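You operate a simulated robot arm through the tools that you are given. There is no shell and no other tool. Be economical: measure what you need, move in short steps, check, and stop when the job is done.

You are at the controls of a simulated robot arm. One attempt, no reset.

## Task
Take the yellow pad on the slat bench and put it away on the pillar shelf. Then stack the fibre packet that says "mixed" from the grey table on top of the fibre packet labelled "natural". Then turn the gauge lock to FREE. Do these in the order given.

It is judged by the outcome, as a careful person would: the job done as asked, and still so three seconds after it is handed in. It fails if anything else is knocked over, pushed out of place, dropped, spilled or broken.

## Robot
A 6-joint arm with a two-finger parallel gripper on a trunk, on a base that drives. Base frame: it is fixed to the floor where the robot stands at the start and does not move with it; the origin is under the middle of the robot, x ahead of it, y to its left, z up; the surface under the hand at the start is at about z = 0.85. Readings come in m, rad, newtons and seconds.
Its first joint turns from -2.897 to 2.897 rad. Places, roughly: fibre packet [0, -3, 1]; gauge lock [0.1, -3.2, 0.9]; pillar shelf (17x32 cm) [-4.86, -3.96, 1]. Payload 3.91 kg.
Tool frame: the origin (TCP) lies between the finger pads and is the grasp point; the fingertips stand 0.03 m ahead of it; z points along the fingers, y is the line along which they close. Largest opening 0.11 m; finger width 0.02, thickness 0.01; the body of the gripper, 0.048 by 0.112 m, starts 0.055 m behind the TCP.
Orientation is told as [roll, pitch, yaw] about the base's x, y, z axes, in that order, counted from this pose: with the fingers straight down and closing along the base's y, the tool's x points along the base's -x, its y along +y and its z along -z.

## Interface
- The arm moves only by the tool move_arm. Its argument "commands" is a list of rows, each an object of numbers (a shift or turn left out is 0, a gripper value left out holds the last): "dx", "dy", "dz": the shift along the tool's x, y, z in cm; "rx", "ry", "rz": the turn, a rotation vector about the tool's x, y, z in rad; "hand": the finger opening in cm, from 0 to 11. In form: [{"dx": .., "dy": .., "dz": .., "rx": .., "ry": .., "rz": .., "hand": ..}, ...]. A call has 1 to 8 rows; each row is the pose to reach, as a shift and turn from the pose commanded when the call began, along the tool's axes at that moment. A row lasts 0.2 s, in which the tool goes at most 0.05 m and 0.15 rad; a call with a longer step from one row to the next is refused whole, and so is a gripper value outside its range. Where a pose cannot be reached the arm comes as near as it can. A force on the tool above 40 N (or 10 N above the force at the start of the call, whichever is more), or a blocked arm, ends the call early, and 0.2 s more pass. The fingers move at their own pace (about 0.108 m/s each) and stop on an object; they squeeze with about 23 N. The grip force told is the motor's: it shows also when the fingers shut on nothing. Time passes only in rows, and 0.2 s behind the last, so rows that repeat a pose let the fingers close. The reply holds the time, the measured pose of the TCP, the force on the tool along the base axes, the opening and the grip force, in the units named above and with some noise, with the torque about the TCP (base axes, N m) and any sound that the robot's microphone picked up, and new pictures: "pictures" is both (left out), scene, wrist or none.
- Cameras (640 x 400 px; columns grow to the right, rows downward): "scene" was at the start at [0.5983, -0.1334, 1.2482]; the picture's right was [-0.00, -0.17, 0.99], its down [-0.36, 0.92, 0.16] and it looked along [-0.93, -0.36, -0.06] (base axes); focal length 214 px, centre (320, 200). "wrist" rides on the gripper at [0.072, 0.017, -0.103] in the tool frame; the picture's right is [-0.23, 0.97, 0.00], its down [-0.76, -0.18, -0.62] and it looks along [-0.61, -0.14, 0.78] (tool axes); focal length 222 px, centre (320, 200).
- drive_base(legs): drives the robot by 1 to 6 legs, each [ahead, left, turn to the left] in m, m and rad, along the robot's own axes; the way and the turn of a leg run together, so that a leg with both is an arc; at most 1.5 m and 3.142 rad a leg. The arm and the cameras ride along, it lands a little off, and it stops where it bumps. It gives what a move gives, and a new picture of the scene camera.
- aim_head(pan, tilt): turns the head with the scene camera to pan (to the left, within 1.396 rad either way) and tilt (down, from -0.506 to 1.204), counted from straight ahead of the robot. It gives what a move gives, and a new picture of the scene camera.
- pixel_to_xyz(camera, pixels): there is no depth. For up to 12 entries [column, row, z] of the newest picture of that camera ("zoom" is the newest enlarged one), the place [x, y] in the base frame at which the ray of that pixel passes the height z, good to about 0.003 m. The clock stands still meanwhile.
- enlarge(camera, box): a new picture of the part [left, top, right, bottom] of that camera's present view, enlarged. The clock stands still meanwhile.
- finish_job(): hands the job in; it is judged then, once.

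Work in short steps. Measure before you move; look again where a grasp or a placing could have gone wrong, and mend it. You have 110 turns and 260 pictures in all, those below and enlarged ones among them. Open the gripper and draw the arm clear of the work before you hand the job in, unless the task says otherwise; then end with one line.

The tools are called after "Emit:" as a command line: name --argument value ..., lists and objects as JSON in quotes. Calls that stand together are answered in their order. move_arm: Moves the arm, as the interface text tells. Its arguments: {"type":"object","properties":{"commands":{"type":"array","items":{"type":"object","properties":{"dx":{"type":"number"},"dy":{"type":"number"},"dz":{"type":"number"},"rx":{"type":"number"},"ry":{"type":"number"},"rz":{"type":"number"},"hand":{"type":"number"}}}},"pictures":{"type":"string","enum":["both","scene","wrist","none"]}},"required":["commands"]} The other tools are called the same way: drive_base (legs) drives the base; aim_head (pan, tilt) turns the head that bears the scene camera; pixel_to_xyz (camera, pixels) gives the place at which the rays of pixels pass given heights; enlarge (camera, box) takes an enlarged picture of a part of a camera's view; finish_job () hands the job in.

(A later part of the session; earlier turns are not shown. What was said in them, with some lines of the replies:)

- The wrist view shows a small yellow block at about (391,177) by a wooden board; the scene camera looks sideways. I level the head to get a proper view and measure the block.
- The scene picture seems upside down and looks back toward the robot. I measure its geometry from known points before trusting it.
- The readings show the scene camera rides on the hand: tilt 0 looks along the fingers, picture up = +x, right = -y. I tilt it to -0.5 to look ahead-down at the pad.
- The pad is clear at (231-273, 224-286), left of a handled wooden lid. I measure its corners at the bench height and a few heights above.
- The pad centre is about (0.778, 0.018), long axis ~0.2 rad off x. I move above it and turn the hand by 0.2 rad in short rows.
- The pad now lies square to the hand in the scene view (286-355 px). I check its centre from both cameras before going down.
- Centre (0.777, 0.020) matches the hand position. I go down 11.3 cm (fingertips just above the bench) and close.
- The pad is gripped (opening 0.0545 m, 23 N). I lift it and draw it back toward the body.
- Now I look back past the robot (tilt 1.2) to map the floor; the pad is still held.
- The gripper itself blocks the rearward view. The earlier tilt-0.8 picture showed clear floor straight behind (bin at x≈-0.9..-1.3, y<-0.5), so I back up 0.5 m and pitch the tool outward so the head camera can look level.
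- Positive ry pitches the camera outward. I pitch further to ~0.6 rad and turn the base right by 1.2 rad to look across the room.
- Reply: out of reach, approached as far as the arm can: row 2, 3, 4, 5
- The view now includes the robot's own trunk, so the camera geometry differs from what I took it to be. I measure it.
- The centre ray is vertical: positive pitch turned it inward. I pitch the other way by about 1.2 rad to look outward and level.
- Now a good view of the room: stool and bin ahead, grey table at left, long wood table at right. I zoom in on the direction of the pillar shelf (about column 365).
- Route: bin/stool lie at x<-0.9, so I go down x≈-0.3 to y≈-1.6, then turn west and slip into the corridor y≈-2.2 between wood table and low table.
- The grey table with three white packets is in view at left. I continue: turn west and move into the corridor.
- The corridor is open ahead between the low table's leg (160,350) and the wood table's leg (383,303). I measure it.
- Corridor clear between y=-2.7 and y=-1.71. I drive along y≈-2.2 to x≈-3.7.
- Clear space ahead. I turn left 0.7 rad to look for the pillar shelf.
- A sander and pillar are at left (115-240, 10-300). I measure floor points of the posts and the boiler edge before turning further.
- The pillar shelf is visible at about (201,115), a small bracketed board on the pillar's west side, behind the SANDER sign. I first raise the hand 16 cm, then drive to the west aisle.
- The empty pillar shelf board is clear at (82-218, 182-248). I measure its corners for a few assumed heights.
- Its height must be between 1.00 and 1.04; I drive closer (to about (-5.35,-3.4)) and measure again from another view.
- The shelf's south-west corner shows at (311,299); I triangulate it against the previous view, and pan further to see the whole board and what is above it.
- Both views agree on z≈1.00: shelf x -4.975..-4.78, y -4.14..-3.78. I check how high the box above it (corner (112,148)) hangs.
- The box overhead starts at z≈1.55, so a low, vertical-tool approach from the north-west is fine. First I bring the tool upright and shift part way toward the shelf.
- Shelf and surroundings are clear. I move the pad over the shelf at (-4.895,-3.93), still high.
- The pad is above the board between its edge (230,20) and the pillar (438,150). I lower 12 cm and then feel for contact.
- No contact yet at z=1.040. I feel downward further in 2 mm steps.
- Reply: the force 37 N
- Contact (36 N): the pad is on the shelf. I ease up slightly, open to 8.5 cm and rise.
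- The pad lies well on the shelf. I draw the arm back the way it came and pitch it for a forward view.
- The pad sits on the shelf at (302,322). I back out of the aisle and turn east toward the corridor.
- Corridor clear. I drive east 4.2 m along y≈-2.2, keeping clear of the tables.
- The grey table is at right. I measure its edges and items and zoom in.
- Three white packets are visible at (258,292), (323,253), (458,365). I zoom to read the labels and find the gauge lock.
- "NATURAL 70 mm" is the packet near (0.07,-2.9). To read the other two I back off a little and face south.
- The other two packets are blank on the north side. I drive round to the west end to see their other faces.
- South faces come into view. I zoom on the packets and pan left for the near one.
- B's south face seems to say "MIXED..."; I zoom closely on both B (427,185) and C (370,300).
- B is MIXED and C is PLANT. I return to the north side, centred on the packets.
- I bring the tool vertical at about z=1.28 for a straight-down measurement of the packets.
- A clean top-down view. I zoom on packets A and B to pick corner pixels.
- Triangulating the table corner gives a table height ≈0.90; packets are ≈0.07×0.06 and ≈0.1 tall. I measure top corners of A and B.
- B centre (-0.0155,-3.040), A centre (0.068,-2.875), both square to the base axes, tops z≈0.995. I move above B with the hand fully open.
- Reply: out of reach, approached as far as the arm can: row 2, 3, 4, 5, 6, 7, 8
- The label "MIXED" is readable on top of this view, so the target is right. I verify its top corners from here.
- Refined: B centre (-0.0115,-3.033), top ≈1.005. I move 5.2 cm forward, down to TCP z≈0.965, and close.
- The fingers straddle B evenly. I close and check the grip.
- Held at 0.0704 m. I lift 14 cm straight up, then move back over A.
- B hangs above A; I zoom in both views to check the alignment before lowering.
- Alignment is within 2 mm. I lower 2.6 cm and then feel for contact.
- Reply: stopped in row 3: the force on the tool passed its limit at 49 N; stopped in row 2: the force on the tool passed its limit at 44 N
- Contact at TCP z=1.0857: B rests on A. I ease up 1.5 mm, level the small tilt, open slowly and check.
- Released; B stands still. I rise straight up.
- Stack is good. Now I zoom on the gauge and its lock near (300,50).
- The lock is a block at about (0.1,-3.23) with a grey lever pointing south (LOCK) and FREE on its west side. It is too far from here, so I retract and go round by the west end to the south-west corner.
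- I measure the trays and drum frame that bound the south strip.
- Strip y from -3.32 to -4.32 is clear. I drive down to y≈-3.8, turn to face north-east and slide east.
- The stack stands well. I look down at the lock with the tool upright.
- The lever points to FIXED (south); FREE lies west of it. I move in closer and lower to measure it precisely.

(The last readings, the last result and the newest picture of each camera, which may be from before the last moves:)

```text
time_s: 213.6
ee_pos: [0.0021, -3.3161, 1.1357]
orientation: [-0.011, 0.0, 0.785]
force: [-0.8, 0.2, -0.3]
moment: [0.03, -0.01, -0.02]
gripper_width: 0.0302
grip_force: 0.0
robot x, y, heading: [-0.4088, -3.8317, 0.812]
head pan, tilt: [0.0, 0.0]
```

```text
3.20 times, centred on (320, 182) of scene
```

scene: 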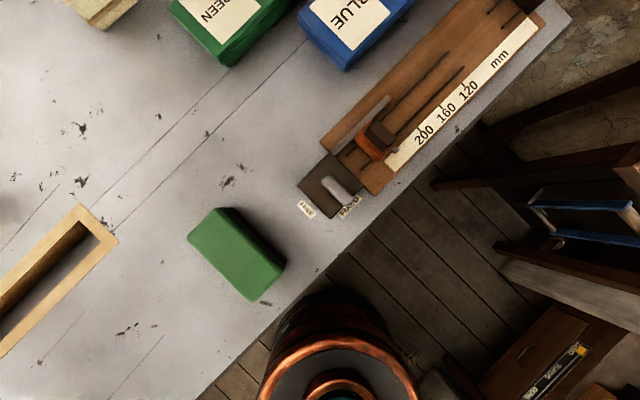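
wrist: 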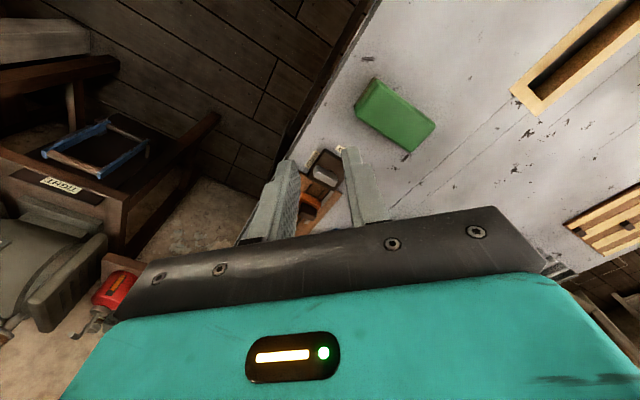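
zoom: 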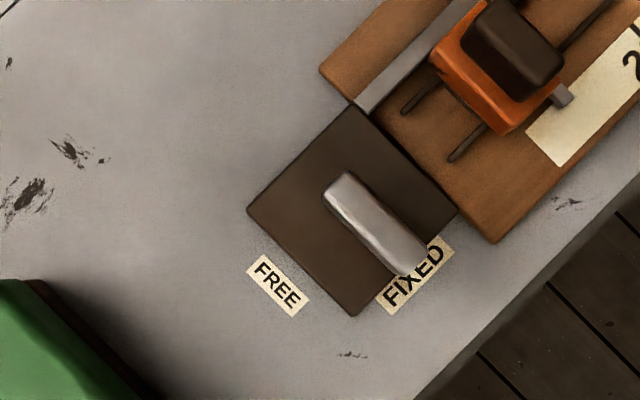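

I compute the block and lever coordinates from this near-vertical view.

Emit:
pixel_to_xyz --camera "scene" --pixels '[[330, 185.1, 0.92], [297.5, 185.1, 0.92], [331, 152.9, 0.92], [362.8, 185.1, 0.92], [330, 217.3, 0.92], [326.9, 175.1, 0.95], [348.1, 202.3, 0.95], [322, 182, 0.95], [334, 175, 0.95], [341, 203, 0.95], [320, 200, 0.9], [320, 200, 1.0]]'

```text
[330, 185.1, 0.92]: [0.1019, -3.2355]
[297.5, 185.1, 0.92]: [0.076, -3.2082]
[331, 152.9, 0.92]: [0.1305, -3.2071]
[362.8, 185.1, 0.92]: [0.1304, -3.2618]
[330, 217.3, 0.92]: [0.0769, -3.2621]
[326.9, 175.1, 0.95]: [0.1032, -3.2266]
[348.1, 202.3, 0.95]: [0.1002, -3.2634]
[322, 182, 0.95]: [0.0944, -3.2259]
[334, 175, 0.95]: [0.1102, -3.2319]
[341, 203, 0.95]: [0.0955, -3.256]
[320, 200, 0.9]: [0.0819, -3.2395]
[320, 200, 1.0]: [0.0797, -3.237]
```

Lever: width ~12 mm in x, from y=-3.226 to -3.264, pivot at the block centre (0.103,-3.235), top z≈0.94. I position over the pivot with fingers closing along x (yaw π/2).

Emit:
move_arm --commands '[{"dx": -3, "dy": -0.3, "dz": 1, "rz": -0.13, "hand": 3.2}, {"dx": -6, "dy": -0.6, "dz": 2.5, "rz": -0.26}, {"dx": -9, "dy": -1, "dz": 4, "rz": -0.4}, {"dx": -12, "dy": -1.3, "dz": 6, "rz": -0.53}, {"dx": -12.9, "dy": -1.45, "dz": 8.5, "rz": -0.66}, {"dx": -12.9, "dy": -1.45, "dz": 8.5, "rz": -0.787}]' --pictures "both"

```text
time_s: 214.9
ee_pos: [0.1047, -3.238, 1.0509]
orientation: [-0.01, 0.006, 1.575]
force: [-0.8, 0.0, 0.6]
moment: [0.0, 0.03, -0.01]
gripper_width: 0.0321
grip_force: 0.0
robot x, y, heading: [-0.411, -3.8355, 0.816]
head pan, tilt: [0.0, 0.0]
```

scene: 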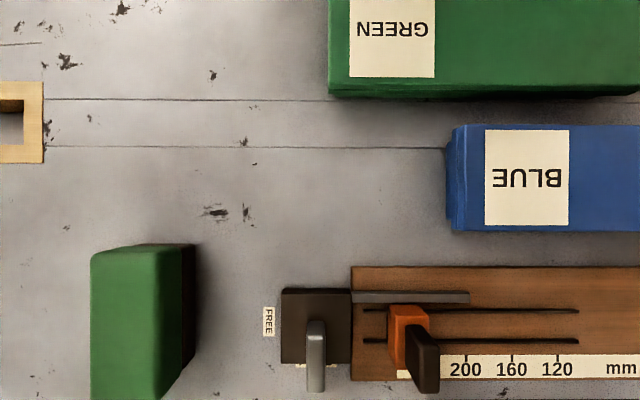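
wrist: 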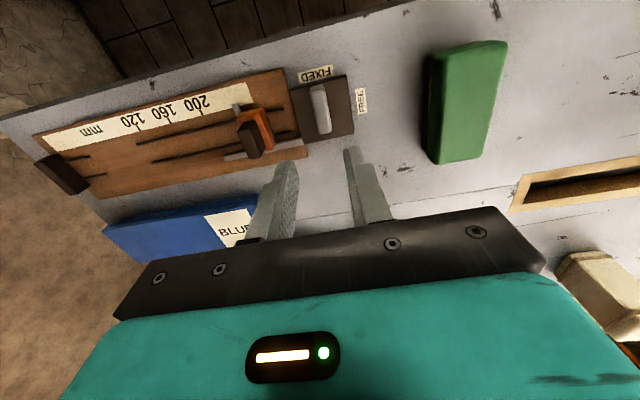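

I verify the lever axis with the wrist and scene views from here.

Emit:
pixel_to_xyz --camera "wrist" --pixels '[[312, 88, 0.94], [325, 86, 0.94], [317, 131, 0.94], [330, 130, 0.94], [291, 92, 0.92], [341, 76, 0.92], [303, 143, 0.92], [355, 131, 0.92]]'

Emit:
pixel_to_xyz --camera "scene" --pixels '[[307, 325, 0.94], [325, 325, 0.94], [307, 392, 0.92], [324, 392, 0.92], [281, 289, 0.92], [351, 289, 0.92], [438, 350, 0.96]]'

Emit:
enlarge --camera "wrist" --box '[240, 50, 400, 150]'

```text
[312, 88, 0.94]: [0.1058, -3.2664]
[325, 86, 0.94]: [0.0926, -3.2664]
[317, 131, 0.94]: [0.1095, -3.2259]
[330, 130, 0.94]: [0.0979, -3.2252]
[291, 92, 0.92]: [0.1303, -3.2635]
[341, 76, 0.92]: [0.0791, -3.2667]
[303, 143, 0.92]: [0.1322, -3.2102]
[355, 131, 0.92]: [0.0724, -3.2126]
```

```text
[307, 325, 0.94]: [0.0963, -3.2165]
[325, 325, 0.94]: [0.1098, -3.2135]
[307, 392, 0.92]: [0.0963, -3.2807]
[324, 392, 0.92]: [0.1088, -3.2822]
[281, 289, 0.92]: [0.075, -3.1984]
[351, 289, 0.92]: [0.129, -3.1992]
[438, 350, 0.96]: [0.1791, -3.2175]
```

```text
4.00 times, centred on (320, 100) of wrist
```

zoom: 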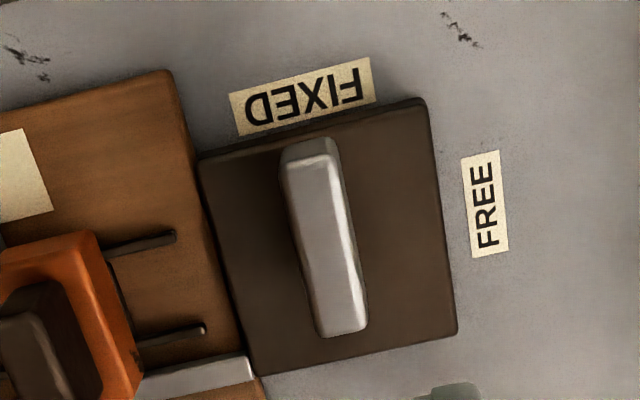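

All views agree: lever centre x=0.103, height 0.92–0.94. I narrow to 2.6 cm, centre and go down to TCP z≈0.957.

Emit:
move_arm --commands '[{"dy": 0.2, "hand": 2.6}, {"dy": 0.2, "dz": 4}, {"dy": 0.2, "dz": 7}, {"dy": 0.2, "dz": 8.6}, {"dy": 0.2, "dz": 9.35}]' --pictures "wrist"

Emit:
enlarge --camera "wrist" --box '[240, 100, 400, 200]'

```text
time_s: 216.2
ee_pos: [0.1051, -3.2398, 0.9571]
orientation: [-0.01, 0.007, 1.574]
force: [-0.3, 0.5, -0.7]
moment: [-0.02, 0.0, 0.0]
gripper_width: 0.0261
grip_force: 0.2
robot x, y, heading: [-0.4095, -3.8284, 0.812]
head pan, tilt: [0.0, 0.0]
```

wrist: 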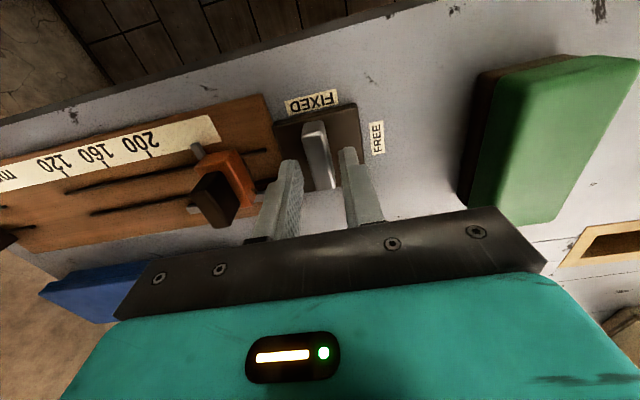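

```text
4.00 times, centred on (320, 150) of wrist
```

zoom: 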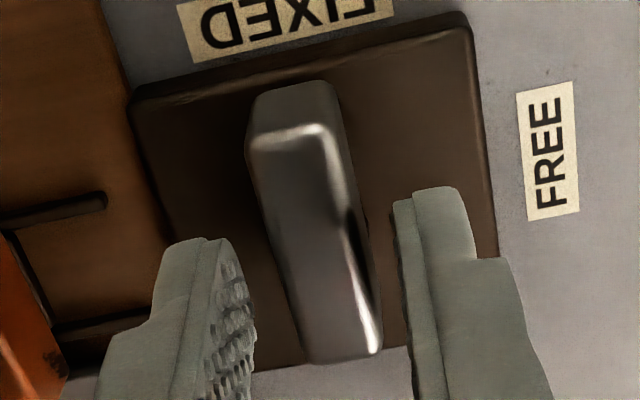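

The fingers straddle the lever cleanly. I close on it.

Emit:
move_arm --commands '[{"hand": 1.6}, {"hand": 0.8}, {"hand": 0.8}]' --pictures "wrist"

```text
time_s: 216.9
ee_pos: [0.1035, -3.2395, 0.9564]
orientation: [-0.007, 0.007, 1.575]
force: [-15.0, -5.1, -5.2]
moment: [-0.2, 0.79, -0.09]
gripper_width: 0.0136
grip_force: 45.4
robot x, y, heading: [-0.4089, -3.8316, 0.816]
head pan, tilt: [0.0, 0.0]
```

wrist: 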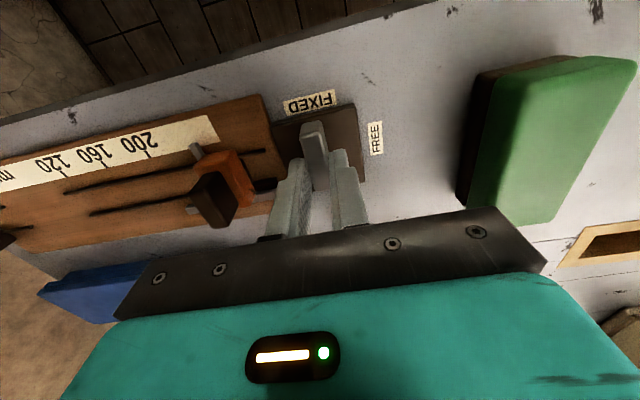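

Lever held (13.6 mm). I relieve the 15 N side load and turn the hand clockwise about the pivot in 0.13 rad steps (first half).

Emit:
move_arm --commands '[{"dy": 0.15}, {"dy": 0.21, "dx": 0, "rz": 0.13}, {"dy": 0.27, "dx": -0.02, "rz": 0.26}, {"dy": 0.32, "dx": -0.03, "rz": 0.39}, {"dy": 0.37, "dx": -0.06, "rz": 0.52}, {"dy": 0.42, "dx": -0.09, "rz": 0.65}, {"dy": 0.47, "dx": -0.13, "rz": 0.78}]' --pictures "wrist"

```text
time_s: 218.6
ee_pos: [0.1014, -3.238, 0.9572]
orientation: [-0.01, -0.001, 0.791]
force: [12.3, -13.0, -2.9]
moment: [-0.58, 0.63, -0.05]
gripper_width: 0.0138
grip_force: 44.8
robot x, y, heading: [-0.4098, -3.8334, 0.809]
head pan, tilt: [0.0, 0.0]
```

wrist: 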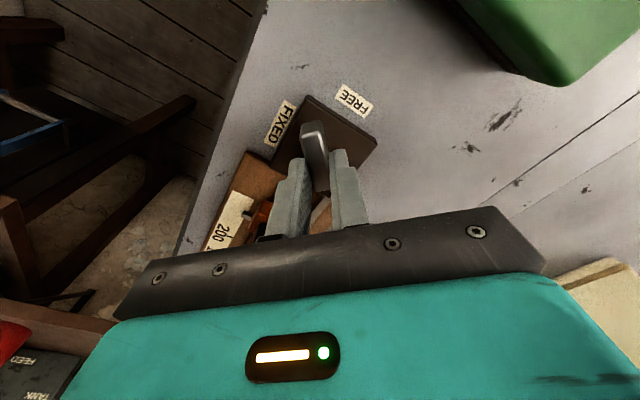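

The lever follows (now halfway). I finish the second half with a small sideways correction for the side load.

Emit:
move_arm --commands '[{"dy": -0.1}, {"dy": -0.04, "rz": 0.13}, {"dy": 0.02, "dx": -0.02, "rz": 0.26}, {"dy": 0.07, "dx": -0.03, "rz": 0.39}, {"dy": 0.12, "dx": -0.06, "rz": 0.52}, {"dy": 0.17, "dx": -0.09, "rz": 0.65}, {"dy": 0.22, "dx": -0.13, "rz": 0.79}]' --pictures "wrist"

Emit:
enlarge --camera "wrist" --box '[220, 60, 420, 185]'

```text
time_s: 220.2
ee_pos: [0.1001, -3.2359, 0.956]
orientation: [-0.008, -0.009, 0.0]
force: [20.1, -16.7, 0.2]
moment: [-0.11, 0.6, -0.02]
gripper_width: 0.0142
grip_force: 44.7
robot x, y, heading: [-0.4067, -3.8372, 0.814]
head pan, tilt: [0.0, 0.0]
```

wrist: 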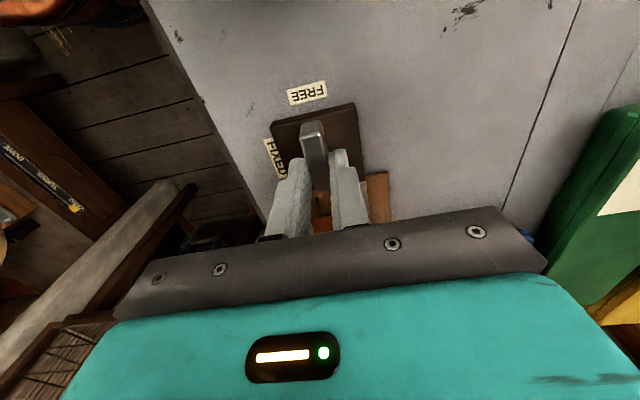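

```text
3.20 times, centred on (320, 122) of wrist
```

zoom: 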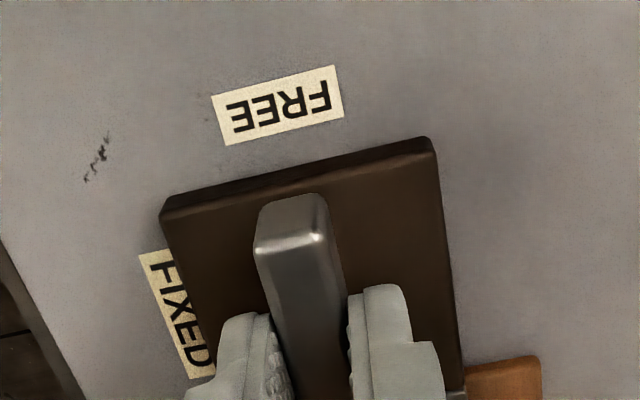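

The lever now points at FREE. I relax the side load, open to 2.8 cm and lift straight up.

Emit:
move_arm --commands '[{"dx": -0.15, "dy": -0.15}, {"dx": -0.15, "dy": -0.15, "hand": 2.6}, {"dx": -0.15, "dy": -0.15, "hand": 2.6}, {"dx": -0.15, "dy": -0.15, "dz": -2}, {"dx": -0.15, "dy": -0.15, "dz": -6}, {"dx": -0.15, "dy": -0.15, "dz": -10}, {"dx": -0.15, "dy": -0.15, "dz": -14}]' --pictures "wrist"

Emit:
enlarge --camera "wrist" --box '[220, 0, 420, 125]'

```text
time_s: 221.8
ee_pos: [0.0983, -3.2352, 1.0975]
orientation: [-0.007, -0.01, 0.004]
force: [0.2, 0.4, 0.2]
moment: [0.01, 0.05, 0.02]
gripper_width: 0.0259
grip_force: 0.0
robot x, y, heading: [-0.4119, -3.8318, 0.809]
head pan, tilt: [0.0, 0.0]
```

wrist: 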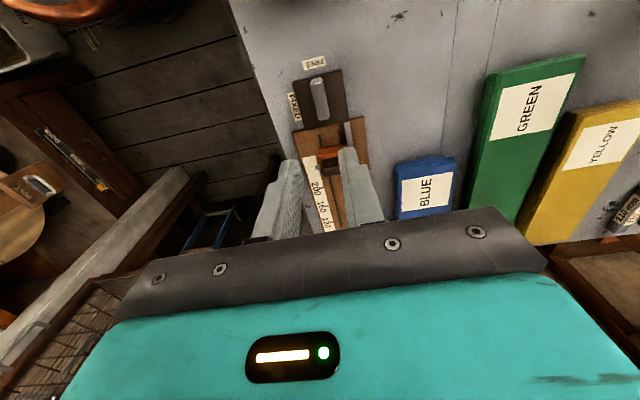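

```text
3.20 times, centred on (320, 62) of wrist
```

zoom: 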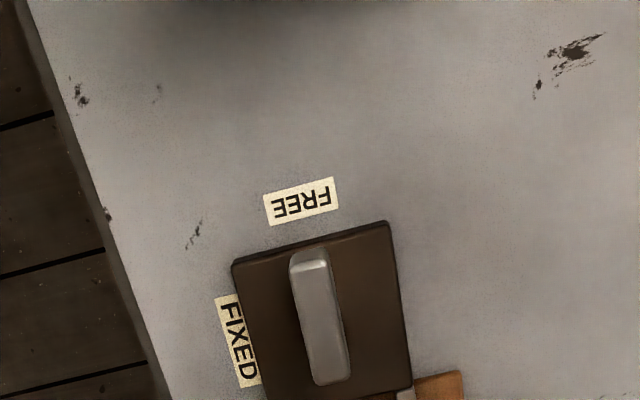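

The lever rests on FREE. I draw the arm up and back, open the gripper, and take a last look at the table.

Emit:
move_arm --commands '[{"dz": -4.5}, {"dz": -9, "hand": 6}, {"dz": -12, "dx": 3, "dy": -1, "hand": 9}, {"dz": -14, "dx": 7, "dy": -3}, {"dz": -14, "dx": 11, "dy": -5}, {"dz": -14, "dx": 15, "dy": -7}, {"dz": -14, "dx": 19, "dy": -9}]' --pictures "scene"

Emit:
aim_head --pan 0.9 --tilt -0.2

```text
time_s: 223.3
ee_pos: [-0.0925, -3.3258, 1.2354]
orientation: [-0.01, -0.007, 0.004]
force: [1.1, 1.9, -0.2]
moment: [-0.08, 0.03, 0.01]
gripper_width: 0.0901
grip_force: 0.0
robot x, y, heading: [-0.409, -3.8311, 0.812]
head pan, tilt: [0.0, 0.0]
```

scene: 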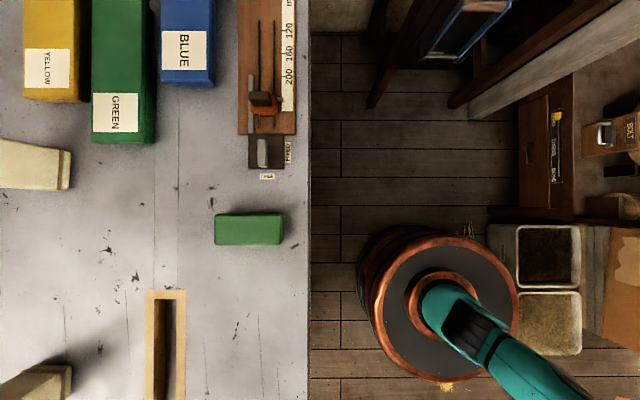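

```text
time_s: 224.6
ee_pos: [-0.093, -3.327, 1.2351]
orientation: [-0.007, -0.008, 0.003]
force: [0.3, 0.8, 0.5]
moment: [-0.02, -0.01, 0.02]
gripper_width: 0.0904
grip_force: 0.0
robot x, y, heading: [-0.4073, -3.83, 0.809]
head pan, tilt: [0.901, -0.201]
```

scene: 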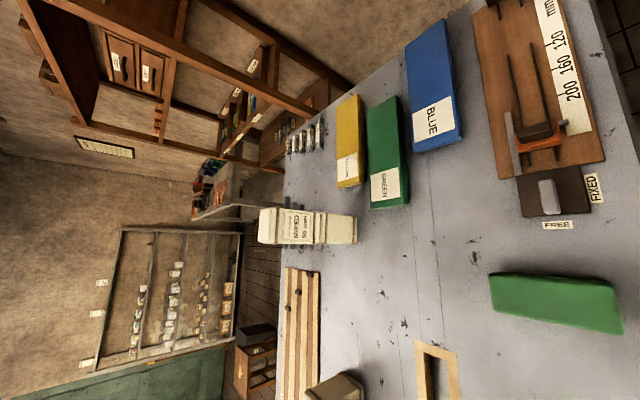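

Everything is in place: the stack stands at (307,226), the lever points to FREE, and the arm is clear. I hand the job in.

Emit:
finish_job

```text
The job is handed in.
```

The yellow pad is on the pillar shelf, the "mixed" packet is stacked on the "natural" one, and the gauge lock is turned to FREE. The job is handed in with the gripper open and the arm drawn clear.
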